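You operate a simulated robot arm through the tools that you are given. There is no shell and no other tool.

You run a simulated robot arm. Do the job below in one go: nothing can be reset, and whatever is moved stays where it is left.

Task
Tip the small jug of stock into the small pan of soup, stir it even and lid it.
Fine: jug back where it stood, paddle back in its holder. Set down upright: small jug.

It is judged by the outcome, as a careful person would: the job done as asked, and still so three seconds after it is handed in. It fails if anything else is knocked over, pushed out of place, dropped, spilled or broken. Lids that push on must go on centred and level and be pressed home; caps that screw on are set level and turned clockwise until they are tight.

Robot
A 7-joint arm with a two-finger parallel gripper, fixed in place. Base frame: the origin is at the foot of the arm, x ahead of it, y to its left, z up; the work surface is at about z = 88. Units: cm, rad, N and s.
Its first joint turns from -2.304 to 2.304 rad. Payload 3.91 kg.
The TCP is the grasp point between the finger pads, 3 cm short of the fingertips. In the tool frame z runs along the fingers and y along their closing line. The gripper opens to 11 cm. The fingers are 2 cm wide and 1 cm thick; the gripper's body (4.8 by 11.2 cm) begins 5.5 cm behind the TCP.
Orientation is told as [roll, pitch, yaw] about the base's x, y, z axes, in that order, counted from this pose: with the fingers straight down and closing along the base's y, the tool's x points along the base's -x, its y along +y and its z along -z.

Tools
- The arm moves only by the tool jog_arm. Its argument "steps" is a list of rows, each an object (a shift or turn left out is 0, a gripper value left out holds the last) with "dr": the turn, a rotation vector about the base's x, y, z in units of 8 degrees (1.0 is 8 degrees), a list of three; "dp": the shift along the base's x, y, z in units of 50 mm (1.0 is 50 mm), a list of three; "fingers": the opening in per cent of the stroke, from 0 (shut) to 100 (fully open). In form: [{"dr": [ax, ay, az], "dp": [dx, dy, dz], "fingers": fingers}, ...]. A call has 1 to 20 rows; each row shifts and turns the commanded pose from where the row before left it. A call with a number of a shift or a turn outside -1 to 1 is refused whole. Rows are played at 5 a second. More than 5 cm and 0.15 rad between two rows, or a gripper value outside its range, and nothing of the call is played. Where a pose cannot be reached the arm comes as near as it can. A force on the tool above 40 N (or 10 N above the force at the start of the call, whichever is more), or a blocked arm, ends the call early, and 0.2 s more pass. Each finger travels about 10.8 cm/s and halts on what it meets, pressing with about 32 N; the grip force reading is that of the motor and also rises with nothing between the fingers. The clock runs only during rows and for 0.2 s after the last one: add rows that do not move to give the fingers time. It gives the time, the measured TCP pose, the force on the tool (base axes), the opening and the grip force at its end, in the units of the frame above (readings bear some noise), with the torque about the TCP (base axes, N m) and any sound that the robot's microphone picked up.
- Cameras (640 x 400 px; columns grow to the right, rows downward): "scene" is fixed at [39.94, -64.97, 176.44]; the picture's right is [0.99, 0.16, 0.00], its down [0.08, -0.49, -0.87] and it looks along [-0.14, 0.86, -0.49] (base axes); focal length 346 px, centre (320, 200). "wrist" rides on the gripper at [7.2, 1.7, -10.3] in the tool frame; the picture's right is [-0.23, 0.97, 0.00], its down [-0.76, -0.18, -0.62] and it looks along [-0.61, -0.14, 0.78] (tool axes); focal length 222 px, centre (320, 200). There is no depth. A picture from a camera that has moved, and an enlarged one, comes with that camera's place and axes in the base frame and with its lens.
- capture(camera): a new picture of that camera. It takes no simulated time.
- inspect(camera, box): a new picture of the part [left, top, right, bottom] of that camera's present view, enlarged. It takes no simulated time.
- finish_job(): hands the job in; it is judged then, once.

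Nothing tells you positions but the pictures and the camera data. Unless the task says otherwise, let go and move clear before handing in.

The tools are called after ">>>" as name(argument=value, ...) on one line, values as JSON. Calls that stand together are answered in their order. jog_arm: Moves the arm, as the interface text tells. Its arguments: {"type":"object","properties":{"steps":{"type":"array"}},"required":["steps"]} The other tools are called the same way: capture (camera) takes a picture; inspect (camera, box) takes an enlarged picture of a part of a camera's view; finish_job () hands the job in.

At the start:

```text
clock: 0.0
ee_pos: [59.91, 28.86, 152.61]
tcp_rot: [0.0, 0.0, 0.001]
contact_force: [-1.1, 0.1, 1.0]
moment: [-0.03, 0.01, -0.05]
finger_gap: 11.0
finger_force: 0.0
```

scene: 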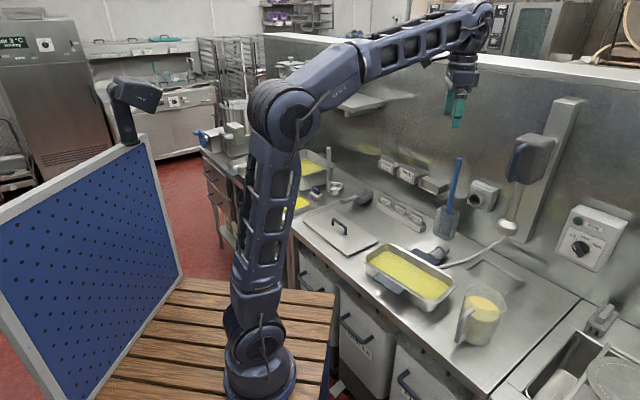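
wrist: 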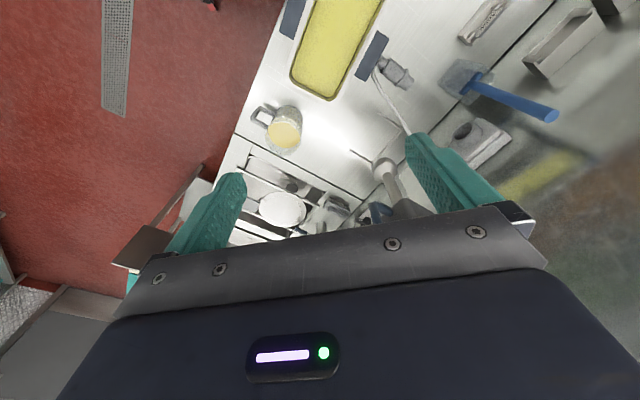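

I see a rectangular pan of yellow soup, a jug to the right of it, a blue-handled paddle standing in a holder behind, and a flat lid with a handle left of the pan. I'll look closer before moving.

>>> inspect(camera="scene", box=[280, 140, 540, 360])

>>> inspect(camera="scene", box=[420, 140, 540, 360])

>>> inspect(camera="scene", box=[280, 140, 400, 260])

>>> inspect(camera="wrist", box=[220, 0, 580, 220])

```text
1.82 times, centred on (410, 250) of scene
camera zoom: at [39.94, -64.97, 176.44], right [0.99, 0.16, 0.0], down [0.08, -0.49, -0.87], along [-0.14, 0.86, -0.49], focal length 629 px, centre (156, 109)
```

zoom: 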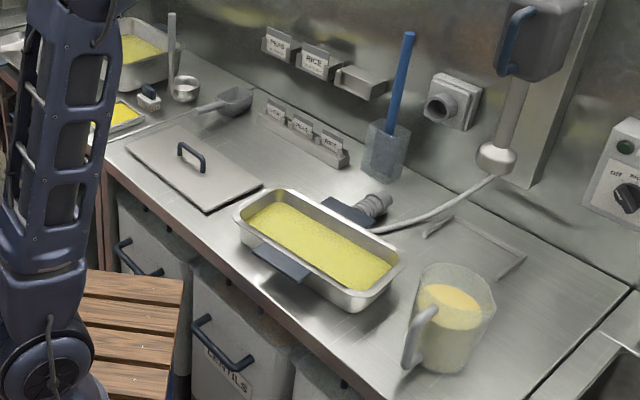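

```text
1.82 times, centred on (480, 250) of scene
camera zoom: at [39.94, -64.97, 176.44], right [0.99, 0.16, 0.0], down [0.08, -0.49, -0.87], along [-0.14, 0.86, -0.49], focal length 629 px, centre (29, 109)
```

zoom: 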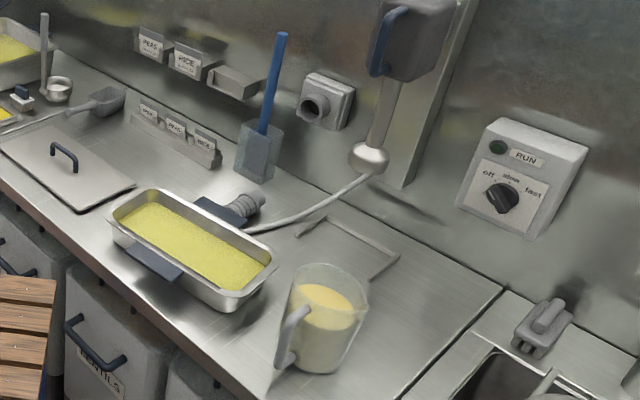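

```text
3.33 times, centred on (340, 200) of scene
camera zoom: at [39.94, -64.97, 176.44], right [0.99, 0.16, 0.0], down [0.08, -0.49, -0.87], along [-0.14, 0.86, -0.49], focal length 1152 px, centre (253, 200)
```

zoom: 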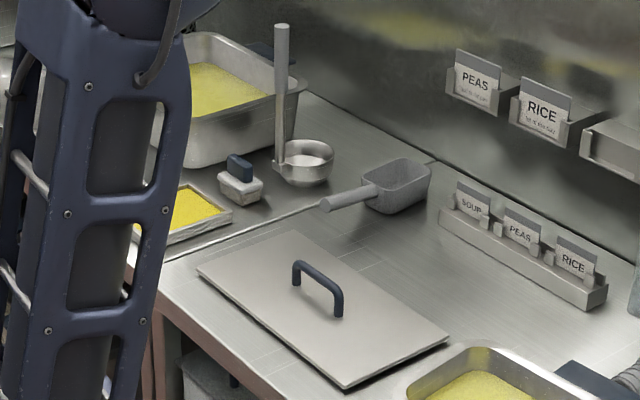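

```text
1.78 times, centred on (400, 110) of wrist
camera zoom: at [52.76, 30.42, 162.84], right [0.23, 0.97, 0.0], down [0.76, -0.18, 0.62], along [0.61, -0.14, -0.78], focal length 395 px, centre (178, 360)
```

zoom: 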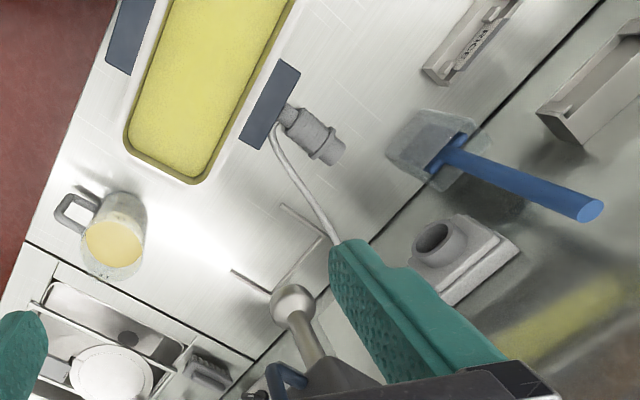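

The bench runs at about 45° to the base axes, with the pan near (55, 30), the jug near (75, 14), the lid near (28, 62), and the paddle holder at the back. I'll turn the tool to line up with the bench and look around before touching anything.

>>> jog_arm(steps=[{"dr": [0, 0, -0.9375]}, {"dr": [0, 0, -0.9375]}, {"dr": [0, 0, -0.9375]}, {"dr": [0, 0, -0.9375]}, {"dr": [0, 0, -0.9375]}, {"dr": [0, 0, -0.9375]}, {}])

>>> capture(camera="wrist")

```text
clock: 1.6
ee_pos: [60.1, 28.79, 152.54]
tcp_rot: [0.0, 0.001, -0.788]
contact_force: [-0.6, 0.0, -0.2]
moment: [-0.01, 0.04, 0.02]
finger_gap: 10.97
finger_force: 0.1
```

```text
taken
camera wrist: at [56.14, 35.07, 162.83], right [0.85, 0.53, 0.0], down [0.41, -0.66, 0.62], along [0.33, -0.53, -0.78], focal length 222 px, centre (320, 200)
```

wrist: 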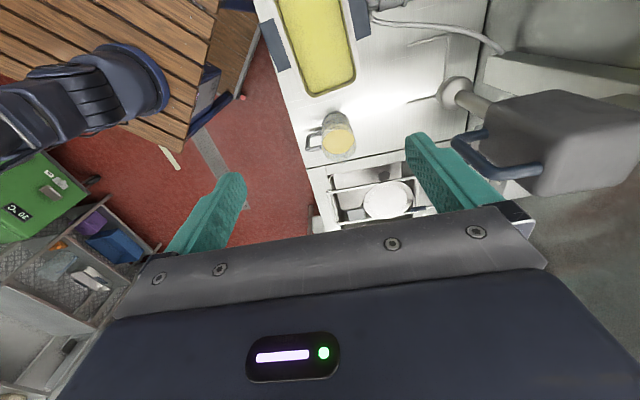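

The picture agrees with the bench layout. I'll go lower and toward the left end of the pan for a clearer stereo view.

>>> jog_arm(steps=[{"dp": [-0.4, 0.4, -0.6]}, {"dp": [-0.4, 0.4, -0.6]}, {"dp": [-0.4, 0.4, -0.6]}, {"dp": [-0.4, 0.4, -0.6]}, {"dp": [-0.4, 0.4, -0.6]}, {"dp": [0, 0, -0.6]}, {"dp": [0, 0, -0.6]}, {}])

>>> capture(camera="wrist")

>>> inspect(camera="wrist", box=[220, 0, 540, 200])

```text
clock: 3.4
ee_pos: [50.19, 38.75, 131.46]
tcp_rot: [0.001, 0.0, -0.784]
contact_force: [0.2, 0.1, 0.2]
moment: [-0.04, -0.02, 0.01]
finger_gap: 11.0
finger_force: 0.1
```

```text
taken
camera wrist: at [46.2, 44.99, 141.76], right [0.85, 0.53, 0.0], down [0.41, -0.66, 0.62], along [0.33, -0.53, -0.78], focal length 222 px, centre (320, 200)
```

wrist: 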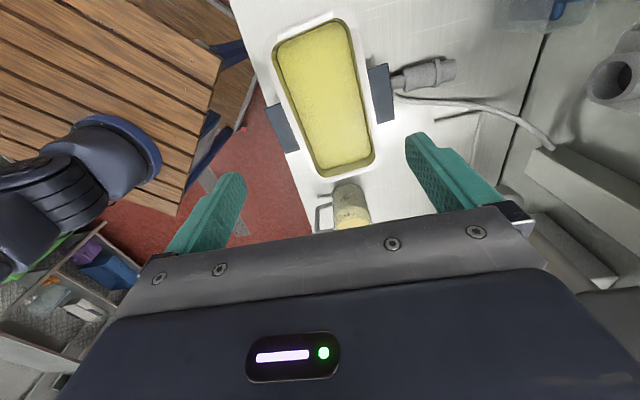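

```text
2.00 times, centred on (380, 100) of wrist
camera zoom: at [46.2, 44.99, 141.76], right [0.85, 0.53, 0.0], down [0.41, -0.66, 0.62], along [0.33, -0.53, -0.78], focal length 444 px, centre (200, 400)
```

zoom: 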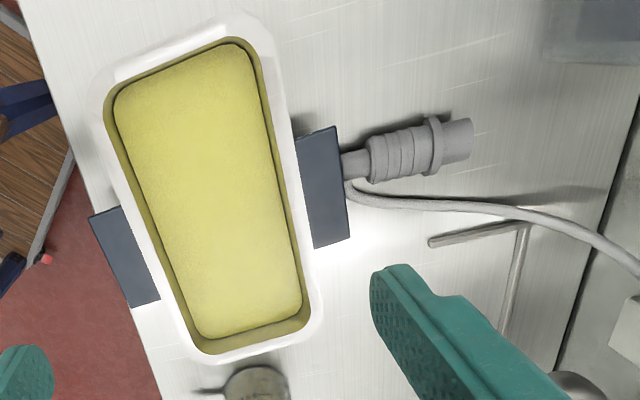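

I'll zoom in on the pan, jug and paddle in the fixed camera to triangulate them.

>>> inspect(camera="scene", box=[360, 230, 456, 290])

>>> inspect(camera="scene", box=[360, 260, 520, 360])

>>> inspect(camera="scene", box=[390, 145, 518, 225])

>>> inspect(camera="scene", box=[410, 180, 490, 270])

```text
6.67 times, centred on (408, 260) of scene
camera zoom: at [39.94, -64.97, 176.44], right [0.99, 0.16, 0.0], down [0.08, -0.49, -0.87], along [-0.14, 0.86, -0.49], focal length 2305 px, centre (-267, -200)
```

zoom: 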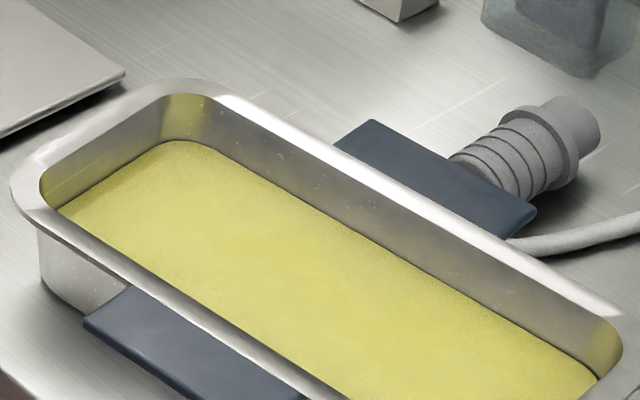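

```text
4.00 times, centred on (440, 310) of scene
camera zoom: at [39.94, -64.97, 176.44], right [0.99, 0.16, 0.0], down [0.08, -0.49, -0.87], along [-0.14, 0.86, -0.49], focal length 1383 px, centre (-160, -240)
```

zoom: 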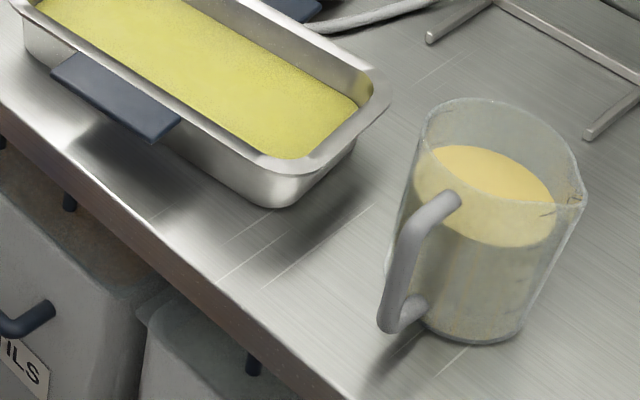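

```text
5.00 times, centred on (454, 185) of scene
camera zoom: at [39.94, -64.97, 176.44], right [0.99, 0.16, 0.0], down [0.08, -0.49, -0.87], along [-0.14, 0.86, -0.49], focal length 1729 px, centre (-350, 275)
```

zoom: 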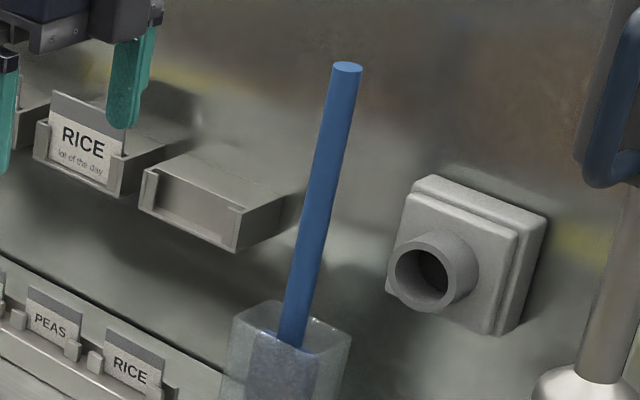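

```text
4.44 times, centred on (450, 225) of scene
camera zoom: at [39.94, -64.97, 176.44], right [0.99, 0.16, 0.0], down [0.08, -0.49, -0.87], along [-0.14, 0.86, -0.49], focal length 1537 px, centre (-258, 89)
```

zoom: 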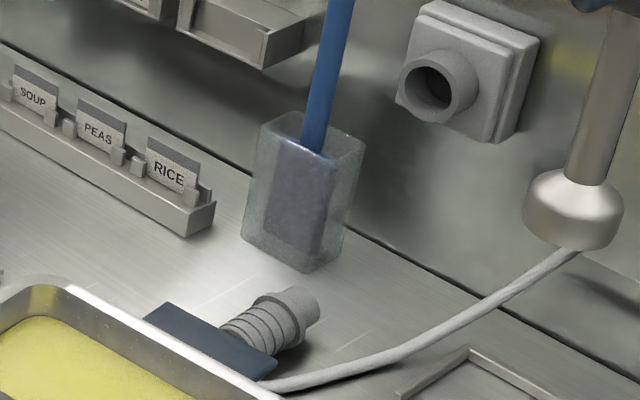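

The jug's handle seems to face the front edge, but I'm not sure which way the spout points. I'll move closer for a view from above.

>>> jog_arm(steps=[{"dp": [0.6, -0.6, 0]}, {"dp": [0.6, -0.6, 0]}, {"dp": [0.6, -0.6, 0]}, {"dp": [0.6, -0.6, -0.4]}, {"dp": [0.6, -0.6, -0.9]}, {}])

>>> capture(camera="wrist")

>>> inspect(camera="wrist", box=[260, 100, 420, 200])

```text
refused: row 5 steps farther than a row can; nothing moved
```

```text
taken
camera wrist: at [46.2, 44.99, 141.76], right [0.85, 0.53, 0.0], down [0.41, -0.66, 0.62], along [0.33, -0.53, -0.78], focal length 222 px, centre (320, 200)
```

wrist: 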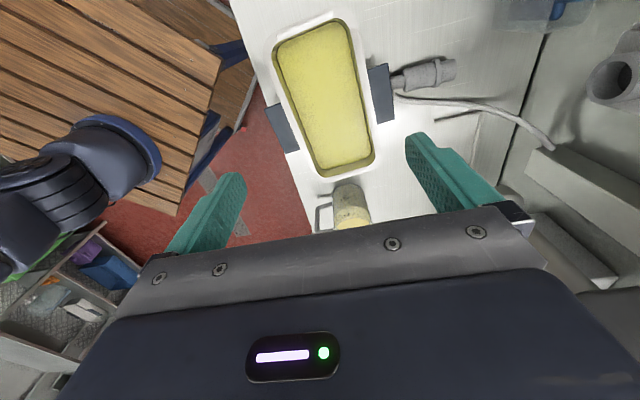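

```text
4.00 times, centred on (340, 150) of wrist
camera zoom: at [46.2, 44.99, 141.76], right [0.85, 0.53, 0.0], down [0.41, -0.66, 0.62], along [0.33, -0.53, -0.78], focal length 888 px, centre (240, 400)
```

zoom: 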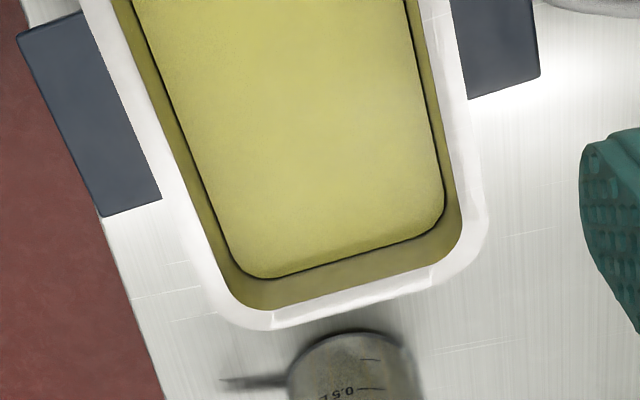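

One row was too long, so I'll split it and repeat.

>>> jog_arm(steps=[{"dp": [0.6, -0.6, 0]}, {"dp": [0.6, -0.6, 0]}, {"dp": [0.6, -0.6, 0]}, {"dp": [0.6, -0.6, 0]}, {"dp": [0.6, -0.6, -0.4]}, {"dp": [0, 0, -0.9]}, {}])

>>> capture(camera="wrist")

>>> inspect(camera="wrist", box=[260, 100, 420, 200])

```text
clock: 5.0
ee_pos: [65.18, 23.58, 125.21]
tcp_rot: [-0.001, -0.001, -0.786]
contact_force: [-0.4, 0.1, -0.2]
moment: [-0.02, 0.01, 0.01]
finger_gap: 11.01
finger_force: 0.0
```

```text
taken
camera wrist: at [61.14, 29.95, 135.43], right [0.85, 0.53, 0.0], down [0.41, -0.66, 0.62], along [0.33, -0.53, -0.78], focal length 222 px, centre (320, 200)
```

wrist: 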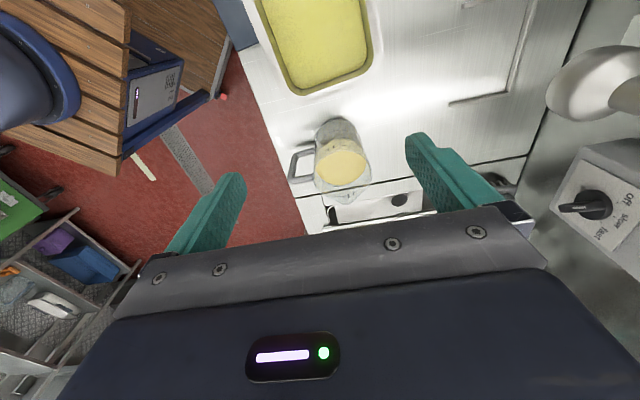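

```text
4.00 times, centred on (340, 150) of wrist
camera zoom: at [61.14, 29.95, 135.43], right [0.85, 0.53, 0.0], down [0.41, -0.66, 0.62], along [0.33, -0.53, -0.78], focal length 888 px, centre (240, 400)
```

zoom: 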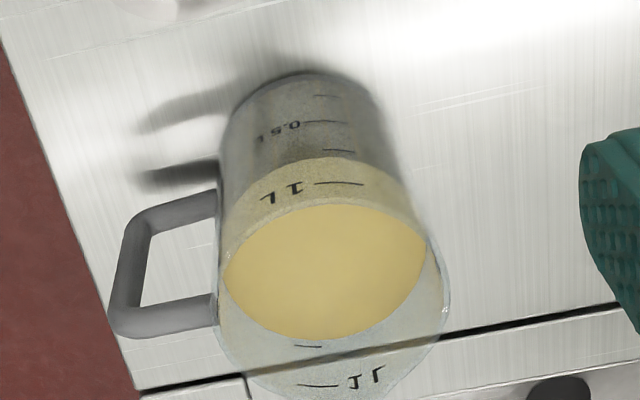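

>>> inspect(camera="wrist", box=[280, 130, 420, 230])

>>> inspect(camera="scene", box=[446, 280, 518, 350])

```text
4.00 times, centred on (350, 180) of wrist
camera zoom: at [61.14, 29.95, 135.43], right [0.85, 0.53, 0.0], down [0.41, -0.66, 0.62], along [0.33, -0.53, -0.78], focal length 888 px, centre (200, 280)
```

zoom: 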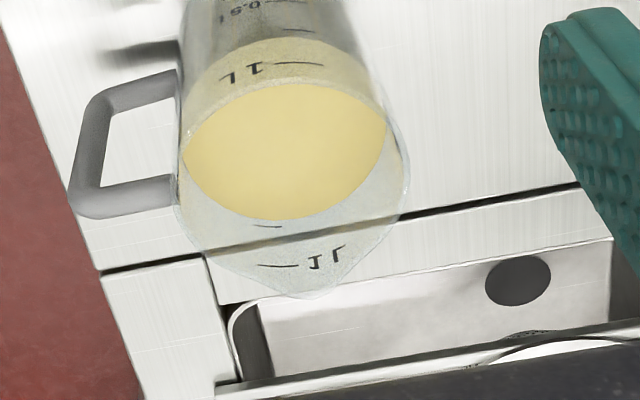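

```text
5.71 times, centred on (482, 315) of scene
camera zoom: at [39.94, -64.97, 176.44], right [0.99, 0.16, 0.0], down [0.08, -0.49, -0.87], along [-0.14, 0.86, -0.49], focal length 1976 px, centre (-606, -457)
```

zoom: 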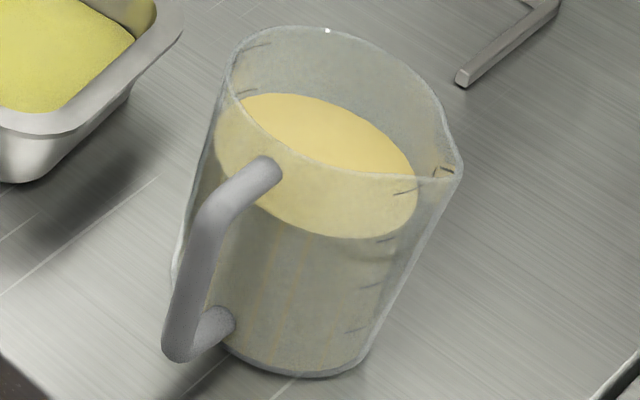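

The spout points right along the bench and the handle toward the front edge, so the two are 90° apart. The handle's vertical bar is near (68.9, 8.4) from z 91.5 to 102, and the rim is at about z 104. I'll turn the tool 90° so the fingers close across the handle bar and hover above it for a close look.

>>> jog_arm(steps=[{"dr": [0, 0, 0.9375]}, {"dr": [0, 0, 0.9375]}, {"dr": [0, 0, 0.9375]}, {"dr": [0, 0, 0.9375], "dp": [0.2, -0.5, 0]}, {"dr": [0, 0, 0.9375], "dp": [0.2, -0.5, 0]}, {"dr": [0, 0, 0.9375], "dp": [0.2, -0.5, 0]}, {"dr": [0, 0, 0.9375], "dp": [0.1, -0.5, 0]}, {"dr": [0, 0, 0.9375], "dp": [0.1, -0.5, 0]}, {"dr": [0, 0, 0.9375], "dp": [0, -0.46, 0]}, {"dr": [0, 0, 0.9375]}, {"dr": [0, 0, 0.9375]}, {"dr": [0, 0, 0.9375]}, {}])

>>> capture(camera="wrist")

>>> inspect(camera="wrist", box=[240, 80, 400, 240])

>>> capture(camera="scene")

```text
clock: 7.8
ee_pos: [69.16, 9.09, 124.88]
tcp_rot: [-0.001, -0.001, 0.786]
contact_force: [0.2, -0.8, -0.4]
moment: [-0.01, 0.0, -0.01]
finger_gap: 11.0
finger_force: 0.2
```

```text
taken
camera wrist: at [62.7, 5.02, 135.33], right [-0.53, 0.85, 0.0], down [0.66, 0.41, 0.62], along [0.53, 0.33, -0.78], focal length 222 px, centre (320, 200)
```

wrist: 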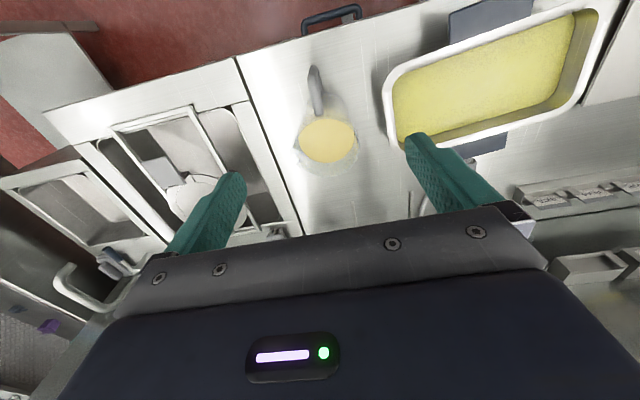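

```text
2.50 times, centred on (320, 160) of wrist
camera zoom: at [62.7, 5.02, 135.33], right [-0.53, 0.85, 0.0], down [0.66, 0.41, 0.62], along [0.53, 0.33, -0.78], focal length 555 px, centre (320, 300)
```

zoom: 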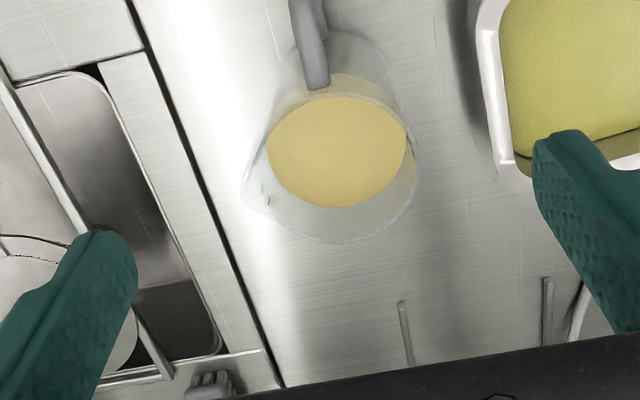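

```text
taken
```

scene: 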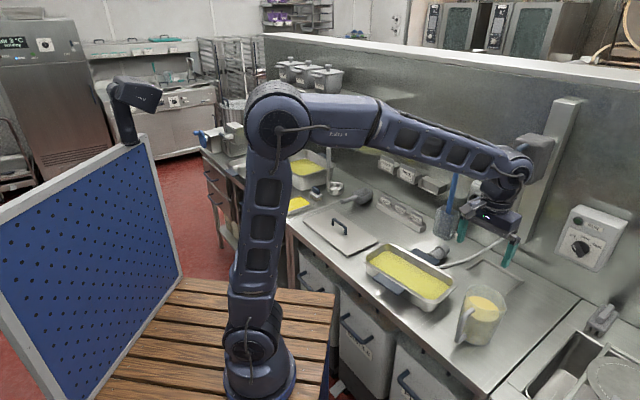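

>>> inspect(camera="wrist", box=[260, 50, 380, 200])

```text
2.67 times, centred on (320, 125) of wrist
camera zoom: at [62.7, 5.02, 135.33], right [-0.53, 0.85, 0.0], down [0.66, 0.41, 0.62], along [0.53, 0.33, -0.78], focal length 592 px, centre (320, 400)
```

zoom: 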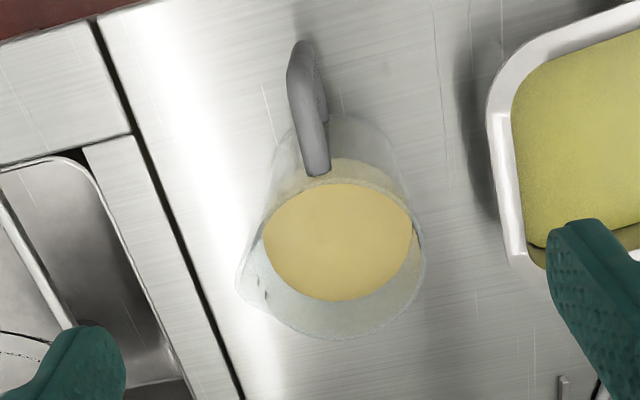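

The bar top is at about e 43.1 / n 54.4 in bench axes (x 69.4, y 8.3). I'll line up above it and descend until the tips are just above the handle.

>>> jog_arm(steps=[{"dp": [0.06, -0.13, -0.6]}, {"dp": [0, 0, -0.8]}, {"dp": [0, 0, -0.8]}, {"dp": [0, 0, -0.8]}, {"dp": [0, 0, -0.58], "fingers": 60}, {}])

>>> inspect(camera="wrist", box=[160, 0, 480, 240])

>>> inspect(camera="scene", box=[430, 240, 550, 360])

```text
clock: 9.2
ee_pos: [69.39, 8.42, 107.1]
tcp_rot: [-0.001, 0.001, 0.785]
contact_force: [-0.1, -0.4, 0.6]
moment: [-0.05, -0.01, -0.02]
finger_gap: 6.61
finger_force: 0.0
```

```text
1.67 times, centred on (320, 120) of wrist
camera zoom: at [63.01, 4.47, 117.37], right [-0.53, 0.85, 0.0], down [0.66, 0.41, 0.62], along [0.53, 0.33, -0.78], focal length 370 px, centre (320, 333)
```

zoom: 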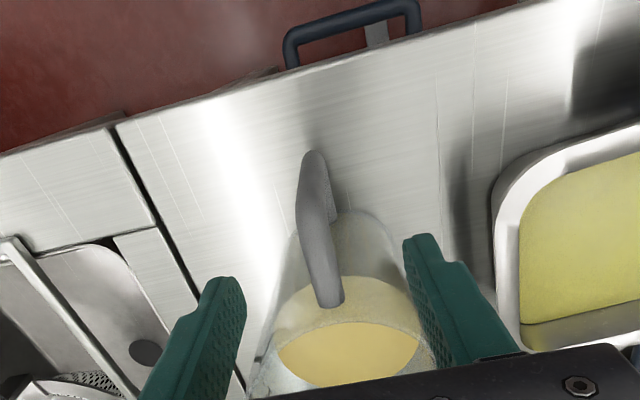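

```text
3.33 times, centred on (490, 300) of scene
camera zoom: at [39.94, -64.97, 176.44], right [0.99, 0.16, 0.0], down [0.08, -0.49, -0.87], along [-0.14, 0.86, -0.49], focal length 1152 px, centre (-247, -133)
```

zoom: 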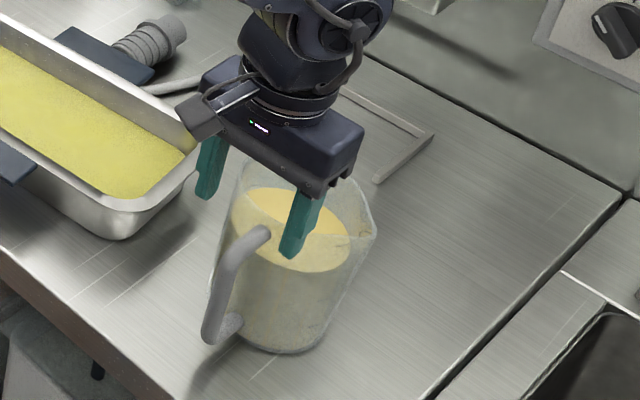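

The fingers straddle the handle line. I'll shift slightly toward the outer bar, go down to z≈99.5 and close gently.

>>> jog_arm(steps=[{"dp": [-0.1, -0.1, -0.5]}, {"dp": [0, 0, -0.5]}, {"dp": [0, 0, -0.5]}, {"fingers": 20}, {"fingers": 0}, {"fingers": 0}, {"fingers": 0}, {}])

>>> inspect(camera="wrist", box=[160, 0, 480, 240])

>>> inspect(camera="scene", box=[430, 240, 550, 360])

```text
clock: 11.0
ee_pos: [68.78, 7.61, 99.62]
tcp_rot: [0.001, 0.0, 0.787]
contact_force: [1.4, 0.6, 0.7]
moment: [-0.08, 0.09, -0.03]
finger_gap: 1.46
finger_force: 32.0
```

```text
1.67 times, centred on (320, 120) of wrist
camera zoom: at [62.46, 3.74, 109.9], right [-0.53, 0.85, 0.0], down [0.66, 0.41, 0.62], along [0.53, 0.33, -0.78], focal length 370 px, centre (320, 333)
```

zoom: 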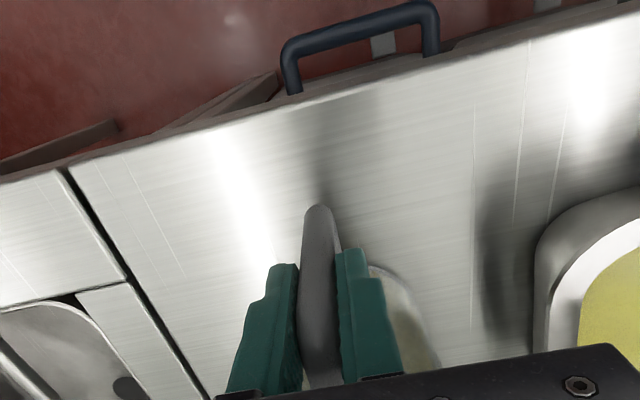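

```text
3.33 times, centred on (490, 300) of scene
camera zoom: at [39.94, -64.97, 176.44], right [0.99, 0.16, 0.0], down [0.08, -0.49, -0.87], along [-0.14, 0.86, -0.49], focal length 1152 px, centre (-247, -133)
```

zoom: 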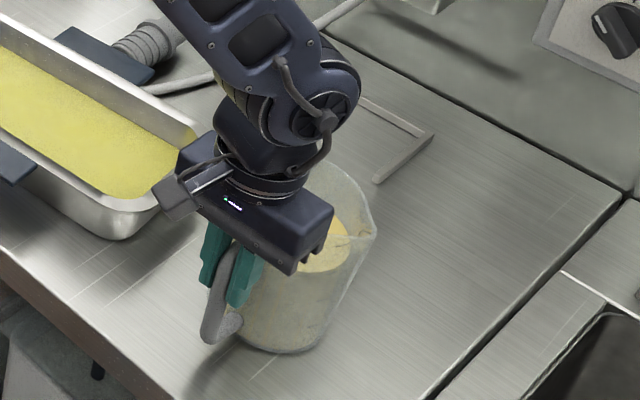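

The bar is gripped (gap 1.46 cm). I'll test-lift by 1.5 cm and check that the jug hangs level.

>>> jog_arm(steps=[{"dp": [0, 0, 0.1]}, {"dp": [0, 0, 0.1]}, {"dp": [0, 0, 0.1]}, {}, {}])

>>> inspect(camera="scene", box=[430, 240, 550, 360])

>>> inspect(camera="wrist", box=[160, 0, 480, 240])

```text
clock: 12.2
ee_pos: [68.84, 7.65, 101.18]
tcp_rot: [0.001, 0.0, 0.784]
contact_force: [0.1, 0.5, -8.5]
moment: [-0.45, 0.46, 0.0]
finger_gap: 1.45
finger_force: 32.2
```

```text
3.33 times, centred on (490, 300) of scene
camera zoom: at [39.94, -64.97, 176.44], right [0.99, 0.16, 0.0], down [0.08, -0.49, -0.87], along [-0.14, 0.86, -0.49], focal length 1152 px, centre (-247, -133)
```

zoom: 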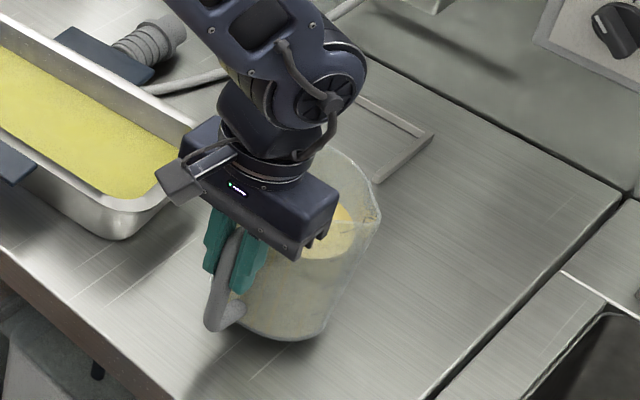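

```text
1.67 times, centred on (320, 120) of wrist
camera zoom: at [62.46, 3.79, 111.48], right [-0.53, 0.85, 0.0], down [0.66, 0.41, 0.62], along [0.53, 0.33, -0.78], focal length 370 px, centre (320, 333)
```

zoom: 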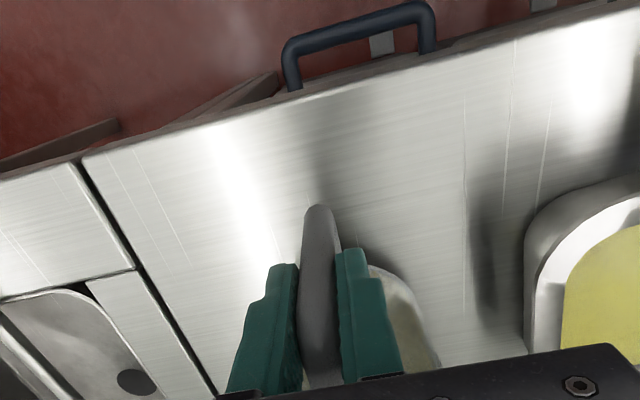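

The jug holds level: about 8.5 N, with no sag. I'll lift it to z≈114 and carry it to the left end of the pan so the spout faces along the pan's length.

>>> jog_arm(steps=[{"dp": [0, 0, 0.2]}, {"dp": [0, 0, 0.4]}, {"dp": [0, 0, 0.5]}, {"dp": [0, 0, 0.5]}, {"dp": [0, 0, 0.5]}, {"dp": [0, 0, 0.3]}, {"dp": [0, 0, 0.16]}, {}])

>>> jog_arm(steps=[{"dp": [-0.15, 0.15, 0]}, {"dp": [-0.3, 0.3, 0]}, {"dp": [-0.4, 0.4, 0]}, {"dp": [-0.4, 0.4, 0]}, {"dp": [-0.4, 0.4, 0]}, {"dp": [-0.4, 0.4, 0]}, {"dp": [-0.4, 0.4, 0]}, {"dp": [-0.4, 0.4, 0]}, {"dp": [-0.4, 0.4, 0]}, {"dp": [-0.4, 0.4, 0]}, {"dp": [-0.4, 0.4, 0]}, {"dp": [-0.4, 0.4, 0]}, {"dp": [-0.4, 0.4, 0]}, {"dp": [-0.25, 0.28, 0]}, {"dp": [-0.15, 0.16, 0]}, {}, {}])

>>> capture(camera="scene")

>>> capture(camera="wrist")

```text
clock: 14.0
ee_pos: [68.9, 7.85, 113.97]
tcp_rot: [0.001, -0.002, 0.784]
contact_force: [0.0, 0.8, -8.3]
moment: [-0.51, 0.46, 0.0]
finger_gap: 1.46
finger_force: 32.1
```

```text
clock: 17.6
ee_pos: [42.52, 34.36, 114.01]
tcp_rot: [0.0, 0.001, 0.786]
contact_force: [0.4, -0.5, -9.3]
moment: [-0.49, 0.48, 0.02]
finger_gap: 1.46
finger_force: 32.2
```

```text
taken
```

scene: 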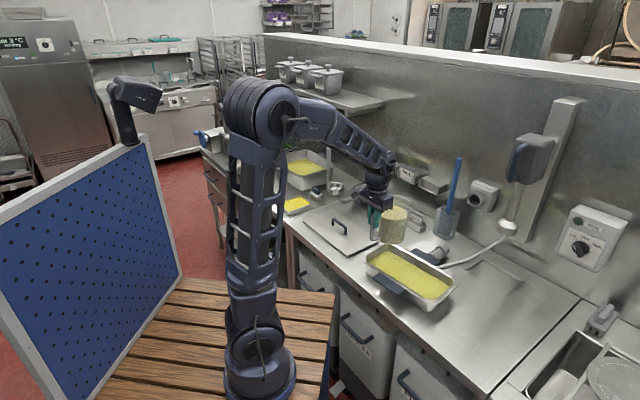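

```text
taken
camera wrist: at [36.24, 30.31, 124.26], right [-0.53, 0.85, 0.0], down [0.66, 0.41, 0.62], along [0.53, 0.33, -0.78], focal length 222 px, centre (320, 200)
```

wrist: 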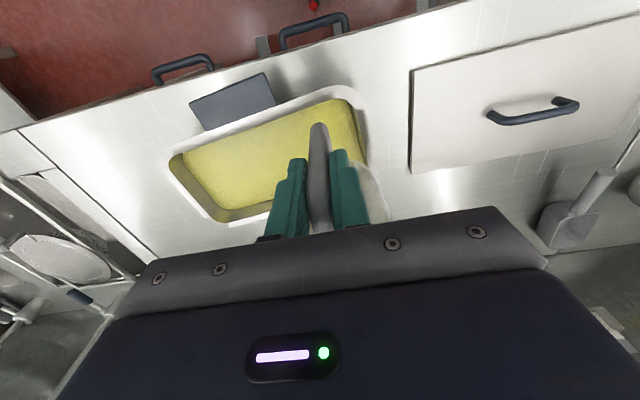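

The jug is now beside the pan's left end, with the spout in line with the pan's centre line at n≈63.7. I'll begin tilting about the bench-depth axis, up to 32°, which is below where it should start to flow.

>>> jog_arm(steps=[{"dr": [0.25, 0.25, 0]}, {"dr": [0.354, 0.354, 0]}, {"dr": [0.354, 0.354, 0]}, {"dr": [0.354, 0.354, 0]}, {"dr": [0.354, 0.354, 0]}, {"dr": [0.354, 0.354, 0]}, {"dr": [0.354, 0.354, 0]}, {"dr": [0.354, 0.354, 0]}, {"dr": [0.1, 0.1, 0]}, {}])

>>> inspect(camera="scene", box=[330, 180, 470, 310])

>>> capture(camera="wrist")

```text
clock: 19.8
ee_pos: [42.54, 34.19, 113.9]
tcp_rot: [0.558, 0.001, 0.784]
contact_force: [0.5, 0.7, -8.6]
moment: [-0.63, 0.32, -0.02]
finger_gap: 1.47
finger_force: 32.1
```

```text
3.08 times, centred on (400, 245) of scene
camera zoom: at [39.94, -64.97, 176.44], right [0.99, 0.16, 0.0], down [0.08, -0.49, -0.87], along [-0.14, 0.86, -0.49], focal length 1064 px, centre (74, 62)
```

zoom: 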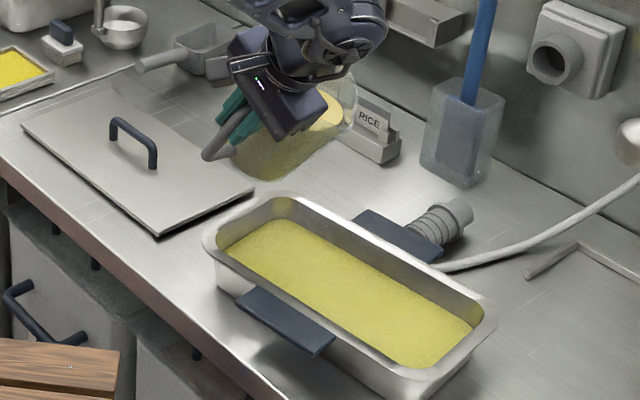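

```text
taken
camera wrist: at [40.29, 26.27, 123.5], right [-0.42, 0.74, 0.52], down [0.88, 0.2, 0.43], along [0.22, 0.64, -0.74], focal length 222 px, centre (320, 200)
```

wrist: 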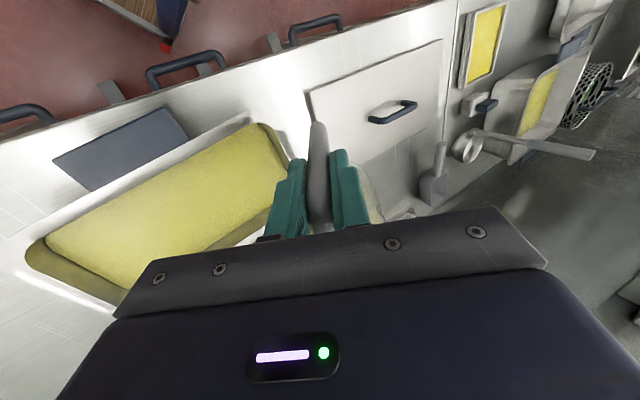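

The arm reaches the tilted pose exactly and the spout is above the pan's centre. I'll lower a little and keep tilting slowly into the start of the pour.

>>> jog_arm(steps=[{"dr": [0.265, 0.265, 0], "dp": [0, 0, -0.2]}, {"dr": [0.265, 0.265, 0], "dp": [0, 0, -0.2]}, {"dr": [0.265, 0.265, 0], "dp": [0, 0, -0.2]}, {"dr": [0.265, 0.265, 0], "dp": [0, 0, -0.2]}, {"dr": [0.177, 0.177, 0]}, {"dr": [0.177, 0.177, 0]}, {}])

>>> inspect(camera="scene", box=[330, 180, 470, 310])

```text
clock: 21.4
ee_pos: [42.43, 34.31, 110.04]
tcp_rot: [0.837, -0.001, 0.786]
contact_force: [-0.7, -0.3, -8.9]
moment: [-0.4, 0.34, -0.02]
finger_gap: 1.99
finger_force: 32.2
```

```text
3.08 times, centred on (400, 245) of scene
camera zoom: at [39.94, -64.97, 176.44], right [0.99, 0.16, 0.0], down [0.08, -0.49, -0.87], along [-0.14, 0.86, -0.49], focal length 1064 px, centre (74, 62)
```

zoom: 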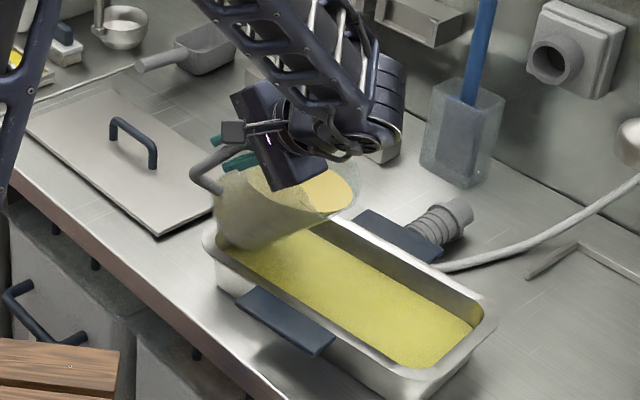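

The finger gap changed from 1.46 to 1.99, so the handle may be shifting in the grip. I'll look closely before going on.

>>> inspect(camera="scene", box=[365, 205, 425, 265])

>>> capture(camera="wrist")

>>> inspect(camera="wrist", box=[200, 80, 440, 240])

```text
6.67 times, centred on (395, 235) of scene
camera zoom: at [39.94, -64.97, 176.44], right [0.99, 0.16, 0.0], down [0.08, -0.49, -0.87], along [-0.14, 0.86, -0.49], focal length 2305 px, centre (-180, -33)
```

zoom: 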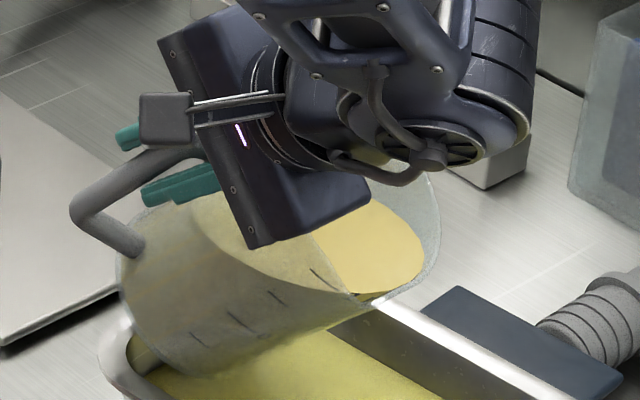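

```text
taken
camera wrist: at [41.96, 24.49, 118.1], right [-0.3, 0.62, 0.72], down [0.95, 0.13, 0.28], along [0.08, 0.77, -0.63], focal length 222 px, centre (320, 200)
```

wrist: 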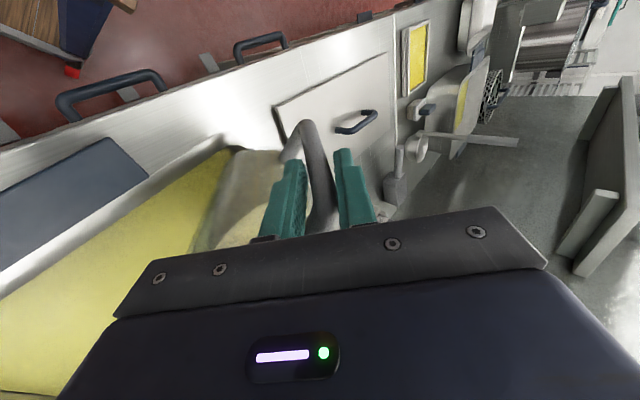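

```text
2.50 times, centred on (320, 160) of wrist
camera zoom: at [41.96, 24.49, 118.1], right [-0.3, 0.62, 0.72], down [0.95, 0.13, 0.28], along [0.08, 0.77, -0.63], focal length 555 px, centre (320, 300)
```

zoom: 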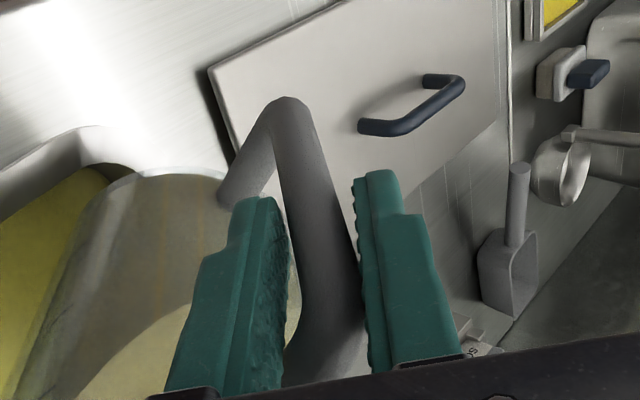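

The jug has twisted about its handle bar under its own weight, so this grip can't carry the pour. I'll bring it back upright, set it down where it stood, and regrip it around the body.

>>> jog_arm(steps=[{"dr": [-0.177, -0.177, 0], "dp": [0, 0, 0.1]}, {"dr": [-0.265, -0.265, 0], "dp": [0, 0, 0.2]}, {"dr": [-0.265, -0.265, 0], "dp": [0, 0, 0.2]}, {"dr": [-0.265, -0.265, 0], "dp": [0, 0, 0.2]}, {"dr": [-0.265, -0.265, 0], "dp": [0, 0, 0.2]}, {"dr": [-0.265, -0.265, 0]}, {"dr": [-0.265, -0.265, 0]}, {"dr": [-0.265, -0.265, 0]}, {"dr": [-0.265, -0.265, 0]}, {"dr": [-0.265, -0.265, 0]}, {"dr": [-0.265, -0.265, 0]}, {"dr": [-0.265, -0.265, 0]}, {"dr": [-0.265, -0.265, 0]}, {"dr": [-0.265, -0.265, 0]}, {"dr": [-0.265, -0.265, 0]}, {"dr": [-0.265, -0.265, 0]}, {"dr": [-0.088, -0.088, 0]}, {}, {}])

>>> inspect(camera="scene", box=[330, 180, 470, 310])

>>> capture(camera="wrist")

>>> inspect(camera="wrist", box=[240, 80, 440, 230])

```text
clock: 25.4
ee_pos: [42.48, 34.27, 114.42]
tcp_rot: [0.0, 0.0, 0.786]
contact_force: [0.6, 0.3, -8.3]
moment: [-0.3, 0.61, -0.01]
finger_gap: 1.47
finger_force: 31.9
```

```text
3.08 times, centred on (400, 245) of scene
camera zoom: at [39.94, -64.97, 176.44], right [0.99, 0.16, 0.0], down [0.08, -0.49, -0.87], along [-0.14, 0.86, -0.49], focal length 1064 px, centre (74, 62)
```

zoom: 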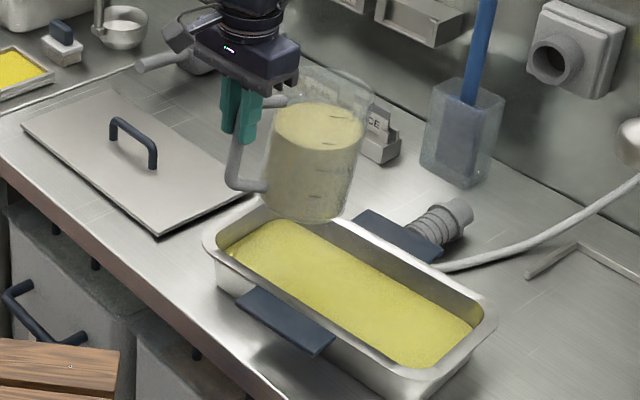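

```text
taken
camera wrist: at [36.23, 30.29, 124.73], right [-0.53, 0.85, 0.0], down [0.66, 0.41, 0.62], along [0.53, 0.33, -0.78], focal length 222 px, centre (320, 200)
```

wrist: 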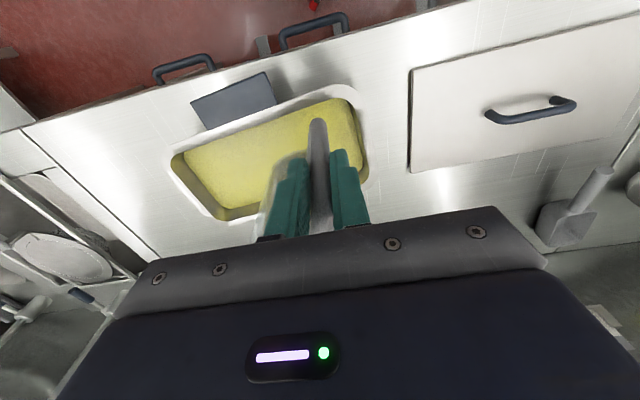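

```text
2.67 times, centred on (340, 155) of wrist
camera zoom: at [36.23, 30.29, 124.73], right [-0.53, 0.85, 0.0], down [0.66, 0.41, 0.62], along [0.53, 0.33, -0.78], focal length 592 px, centre (267, 320)
```

zoom: 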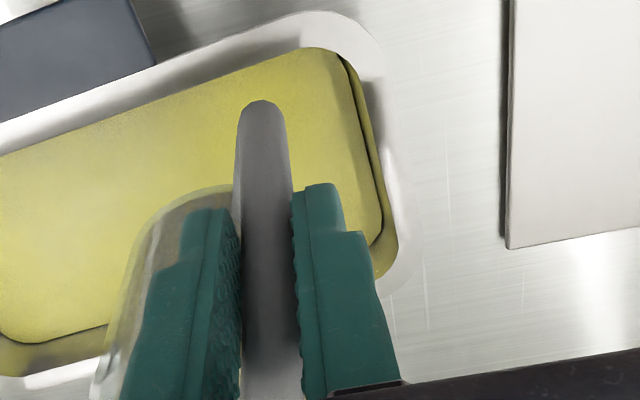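

The jug is level again, twisted about 19° about the bar judging by the torque direction. I'll carry it back with a +19° yaw correction and set it down at its original spot.

>>> jog_arm(steps=[{"dp": [0.15, -0.15, 0]}, {"dp": [0.3, -0.3, 0], "dr": [0, 0, 0.2]}, {"dp": [0.4, -0.4, 0], "dr": [0, 0, 0.2]}, {"dp": [0.4, -0.4, 0], "dr": [0, 0, 0.2]}, {"dp": [0.4, -0.4, 0], "dr": [0, 0, 0.2]}, {"dp": [0.4, -0.4, 0], "dr": [0, 0, 0.2]}, {"dp": [0.4, -0.4, 0], "dr": [0, 0, 0.2]}, {"dp": [0.4, -0.4, 0], "dr": [0, 0, 0.2]}, {"dp": [0.4, -0.4, 0], "dr": [0, 0, 0.2]}, {"dp": [0.4, -0.4, 0], "dr": [0, 0, 0.2]}, {"dp": [0.4, -0.4, 0], "dr": [0, 0, 0.2]}, {"dp": [0.4, -0.4, 0], "dr": [0, 0, 0.2]}, {"dp": [0.4, -0.41, 0], "dr": [0, 0, 0.2]}, {"dp": [0.25, -0.28, 0]}, {"dp": [0.16, -0.18, 0]}, {}, {}])

>>> jog_arm(steps=[{"dp": [0, 0, -0.3]}, {"dp": [0, 0, -0.4]}, {"dp": [0, 0, -0.4]}, {"dp": [0, 0, -0.4]}, {"dp": [0, 0, -0.4]}, {"dp": [0, 0, -0.4]}, {"dp": [0, 0, -0.2]}, {"dp": [0, 0, -0.2]}, {}, {}])

>>> inspect(camera="scene", box=[430, 240, 550, 360])

```text
clock: 29.0
ee_pos: [68.94, 7.49, 114.51]
tcp_rot: [0.001, -0.002, 1.12]
contact_force: [0.0, 0.3, -9.1]
moment: [-0.48, 0.45, 0.02]
finger_gap: 1.47
finger_force: 32.0
```

```text
clock: 31.2
ee_pos: [68.77, 7.7, 101.0]
tcp_rot: [0.0, -0.001, 1.121]
contact_force: [-0.7, -3.1, 6.8]
moment: [0.87, -0.59, -0.08]
finger_gap: 1.47
finger_force: 32.6
```

```text
3.33 times, centred on (490, 300) of scene
camera zoom: at [39.94, -64.97, 176.44], right [0.99, 0.16, 0.0], down [0.08, -0.49, -0.87], along [-0.14, 0.86, -0.49], focal length 1152 px, centre (-247, -133)
```

zoom: 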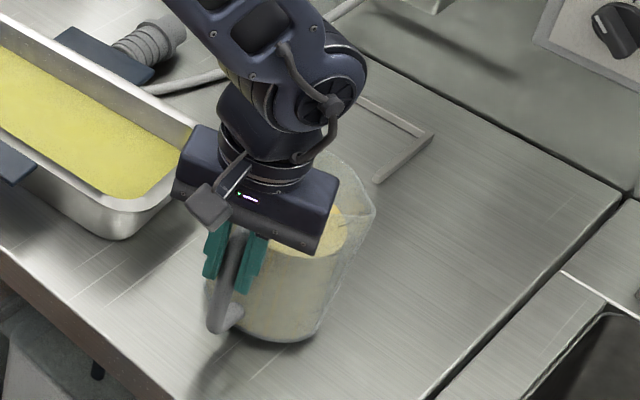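

The jug's far base edge touched at z≈101, so it sagged a few degrees in the grip. I'll ease down in small steps so that it seats flat.

>>> jog_arm(steps=[{"dp": [0, 0, -0.06]}, {"dp": [0, 0, -0.06]}, {}, {}])

>>> inspect(camera="wrist", box=[240, 80, 440, 230])

>>> inspect(camera="scene", box=[450, 275, 520, 345])

```text
clock: 32.2
ee_pos: [68.82, 7.79, 100.54]
tcp_rot: [0.001, 0.001, 1.12]
contact_force: [-2.0, -4.1, 4.4]
moment: [0.53, -0.3, -0.06]
finger_gap: 1.45
finger_force: 31.9
```

```text
2.67 times, centred on (340, 155) of wrist
camera zoom: at [64.15, 1.86, 110.66], right [-0.78, 0.63, 0.0], down [0.49, 0.61, 0.62], along [0.39, 0.48, -0.78], focal length 592 px, centre (267, 320)
```

zoom: 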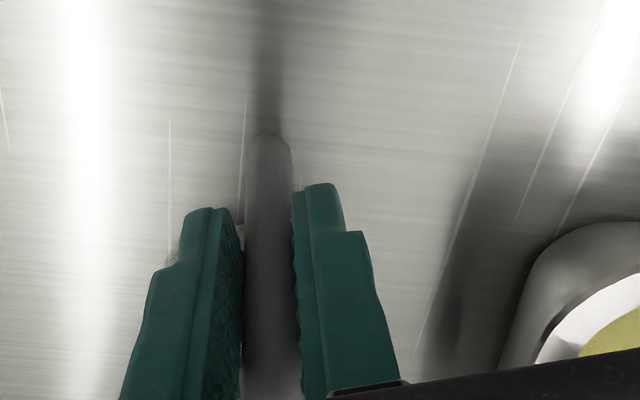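

```text
5.71 times, centred on (485, 310) of scene
camera zoom: at [39.94, -64.97, 176.44], right [0.99, 0.16, 0.0], down [0.08, -0.49, -0.87], along [-0.14, 0.86, -0.49], focal length 1976 px, centre (-623, -429)
```

zoom: 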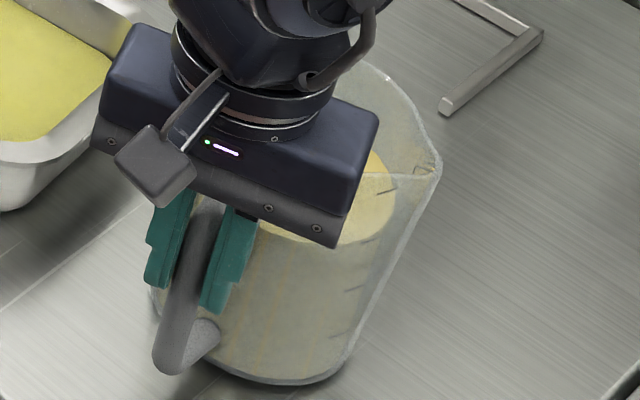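

Force eased as it slipped toward flat. A few more small steps down.

>>> jog_arm(steps=[{"dp": [0, 0, -0.06]}, {"dp": [0, 0, -0.06]}, {}, {}])

>>> jog_arm(steps=[{"dp": [0, 0, -0.04]}, {"dp": [0, 0, -0.04]}, {}, {}])

```text
clock: 33.2
ee_pos: [68.74, 7.65, 99.76]
tcp_rot: [-0.001, 0.001, 1.12]
contact_force: [0.4, -7.3, 12.3]
moment: [0.94, -0.26, -0.19]
finger_gap: 1.48
finger_force: 31.9
```

```text
clock: 34.2
ee_pos: [68.89, 7.58, 99.53]
tcp_rot: [-0.001, -0.001, 1.122]
contact_force: [-1.8, -12.3, 30.2]
moment: [0.55, -0.26, -0.15]
finger_gap: 1.48
finger_force: 32.2
```

The force jumped to 30 N, so the base is now flat on the bench. I'll relieve the pressure, open slowly, and rise.

>>> jog_arm(steps=[{"dp": [0, 0, 0.04]}, {}, {"fingers": 25}, {"fingers": 60}, {}, {}])

>>> jog_arm(steps=[{"dp": [0, 0, 0.4]}, {"dp": [0, 0, 0.8]}, {"dp": [0, 0, 0.9]}, {"dp": [0, 0, 0.9]}, {"dp": [0, 0, 0.9]}, {"dp": [0, 0, 0.9], "fingers": 100}, {}])

>>> capture(camera="wrist")

>>> inspect(camera="scene", box=[450, 275, 520, 345])

>>> inspect(camera="wrist", box=[240, 60, 400, 220])

```text
clock: 35.6
ee_pos: [68.84, 7.68, 99.55]
tcp_rot: [0.001, 0.0, 1.121]
contact_force: [0.2, 0.1, 0.6]
moment: [0.01, 0.05, 0.0]
finger_gap: 6.6
finger_force: 0.0
```

```text
clock: 37.2
ee_pos: [69.05, 7.65, 123.55]
tcp_rot: [-0.001, -0.001, 1.12]
contact_force: [0.9, 0.1, 0.8]
moment: [0.02, 0.01, 0.04]
finger_gap: 11.0
finger_force: 0.0
```

```text
taken
camera wrist: at [64.25, 1.85, 133.88], right [-0.78, 0.63, 0.0], down [0.49, 0.61, 0.62], along [0.39, 0.48, -0.78], focal length 222 px, centre (320, 200)
```

wrist: 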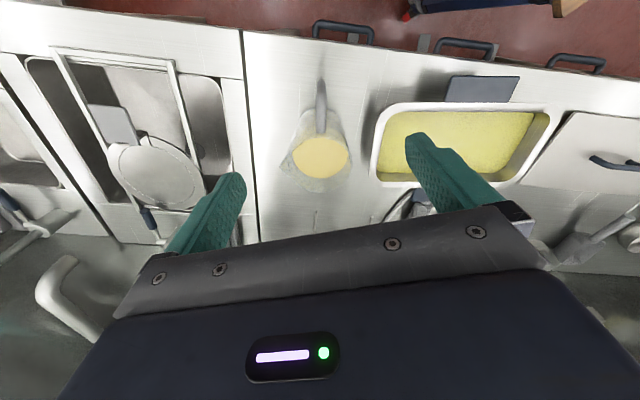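

```text
5.71 times, centred on (485, 310) of scene
camera zoom: at [39.94, -64.97, 176.44], right [0.99, 0.16, 0.0], down [0.08, -0.49, -0.87], along [-0.14, 0.86, -0.49], focal length 1976 px, centre (-623, -429)
```

zoom: 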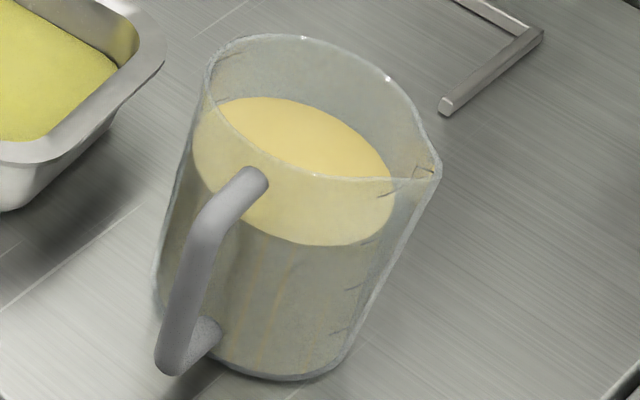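

```text
2.50 times, centred on (320, 140) of wrist
camera zoom: at [64.25, 1.85, 133.88], right [-0.78, 0.63, 0.0], down [0.49, 0.61, 0.62], along [0.39, 0.48, -0.78], focal length 555 px, centre (320, 350)
```

zoom: 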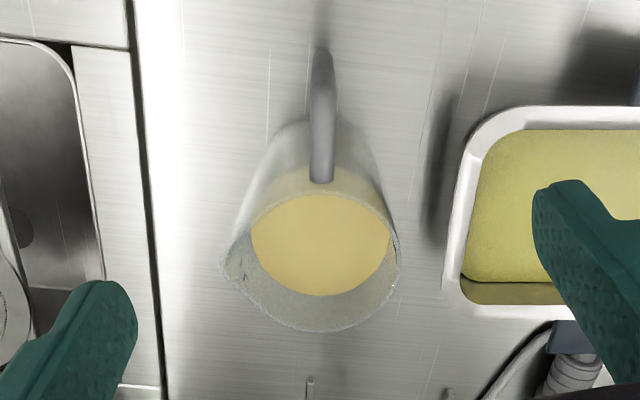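

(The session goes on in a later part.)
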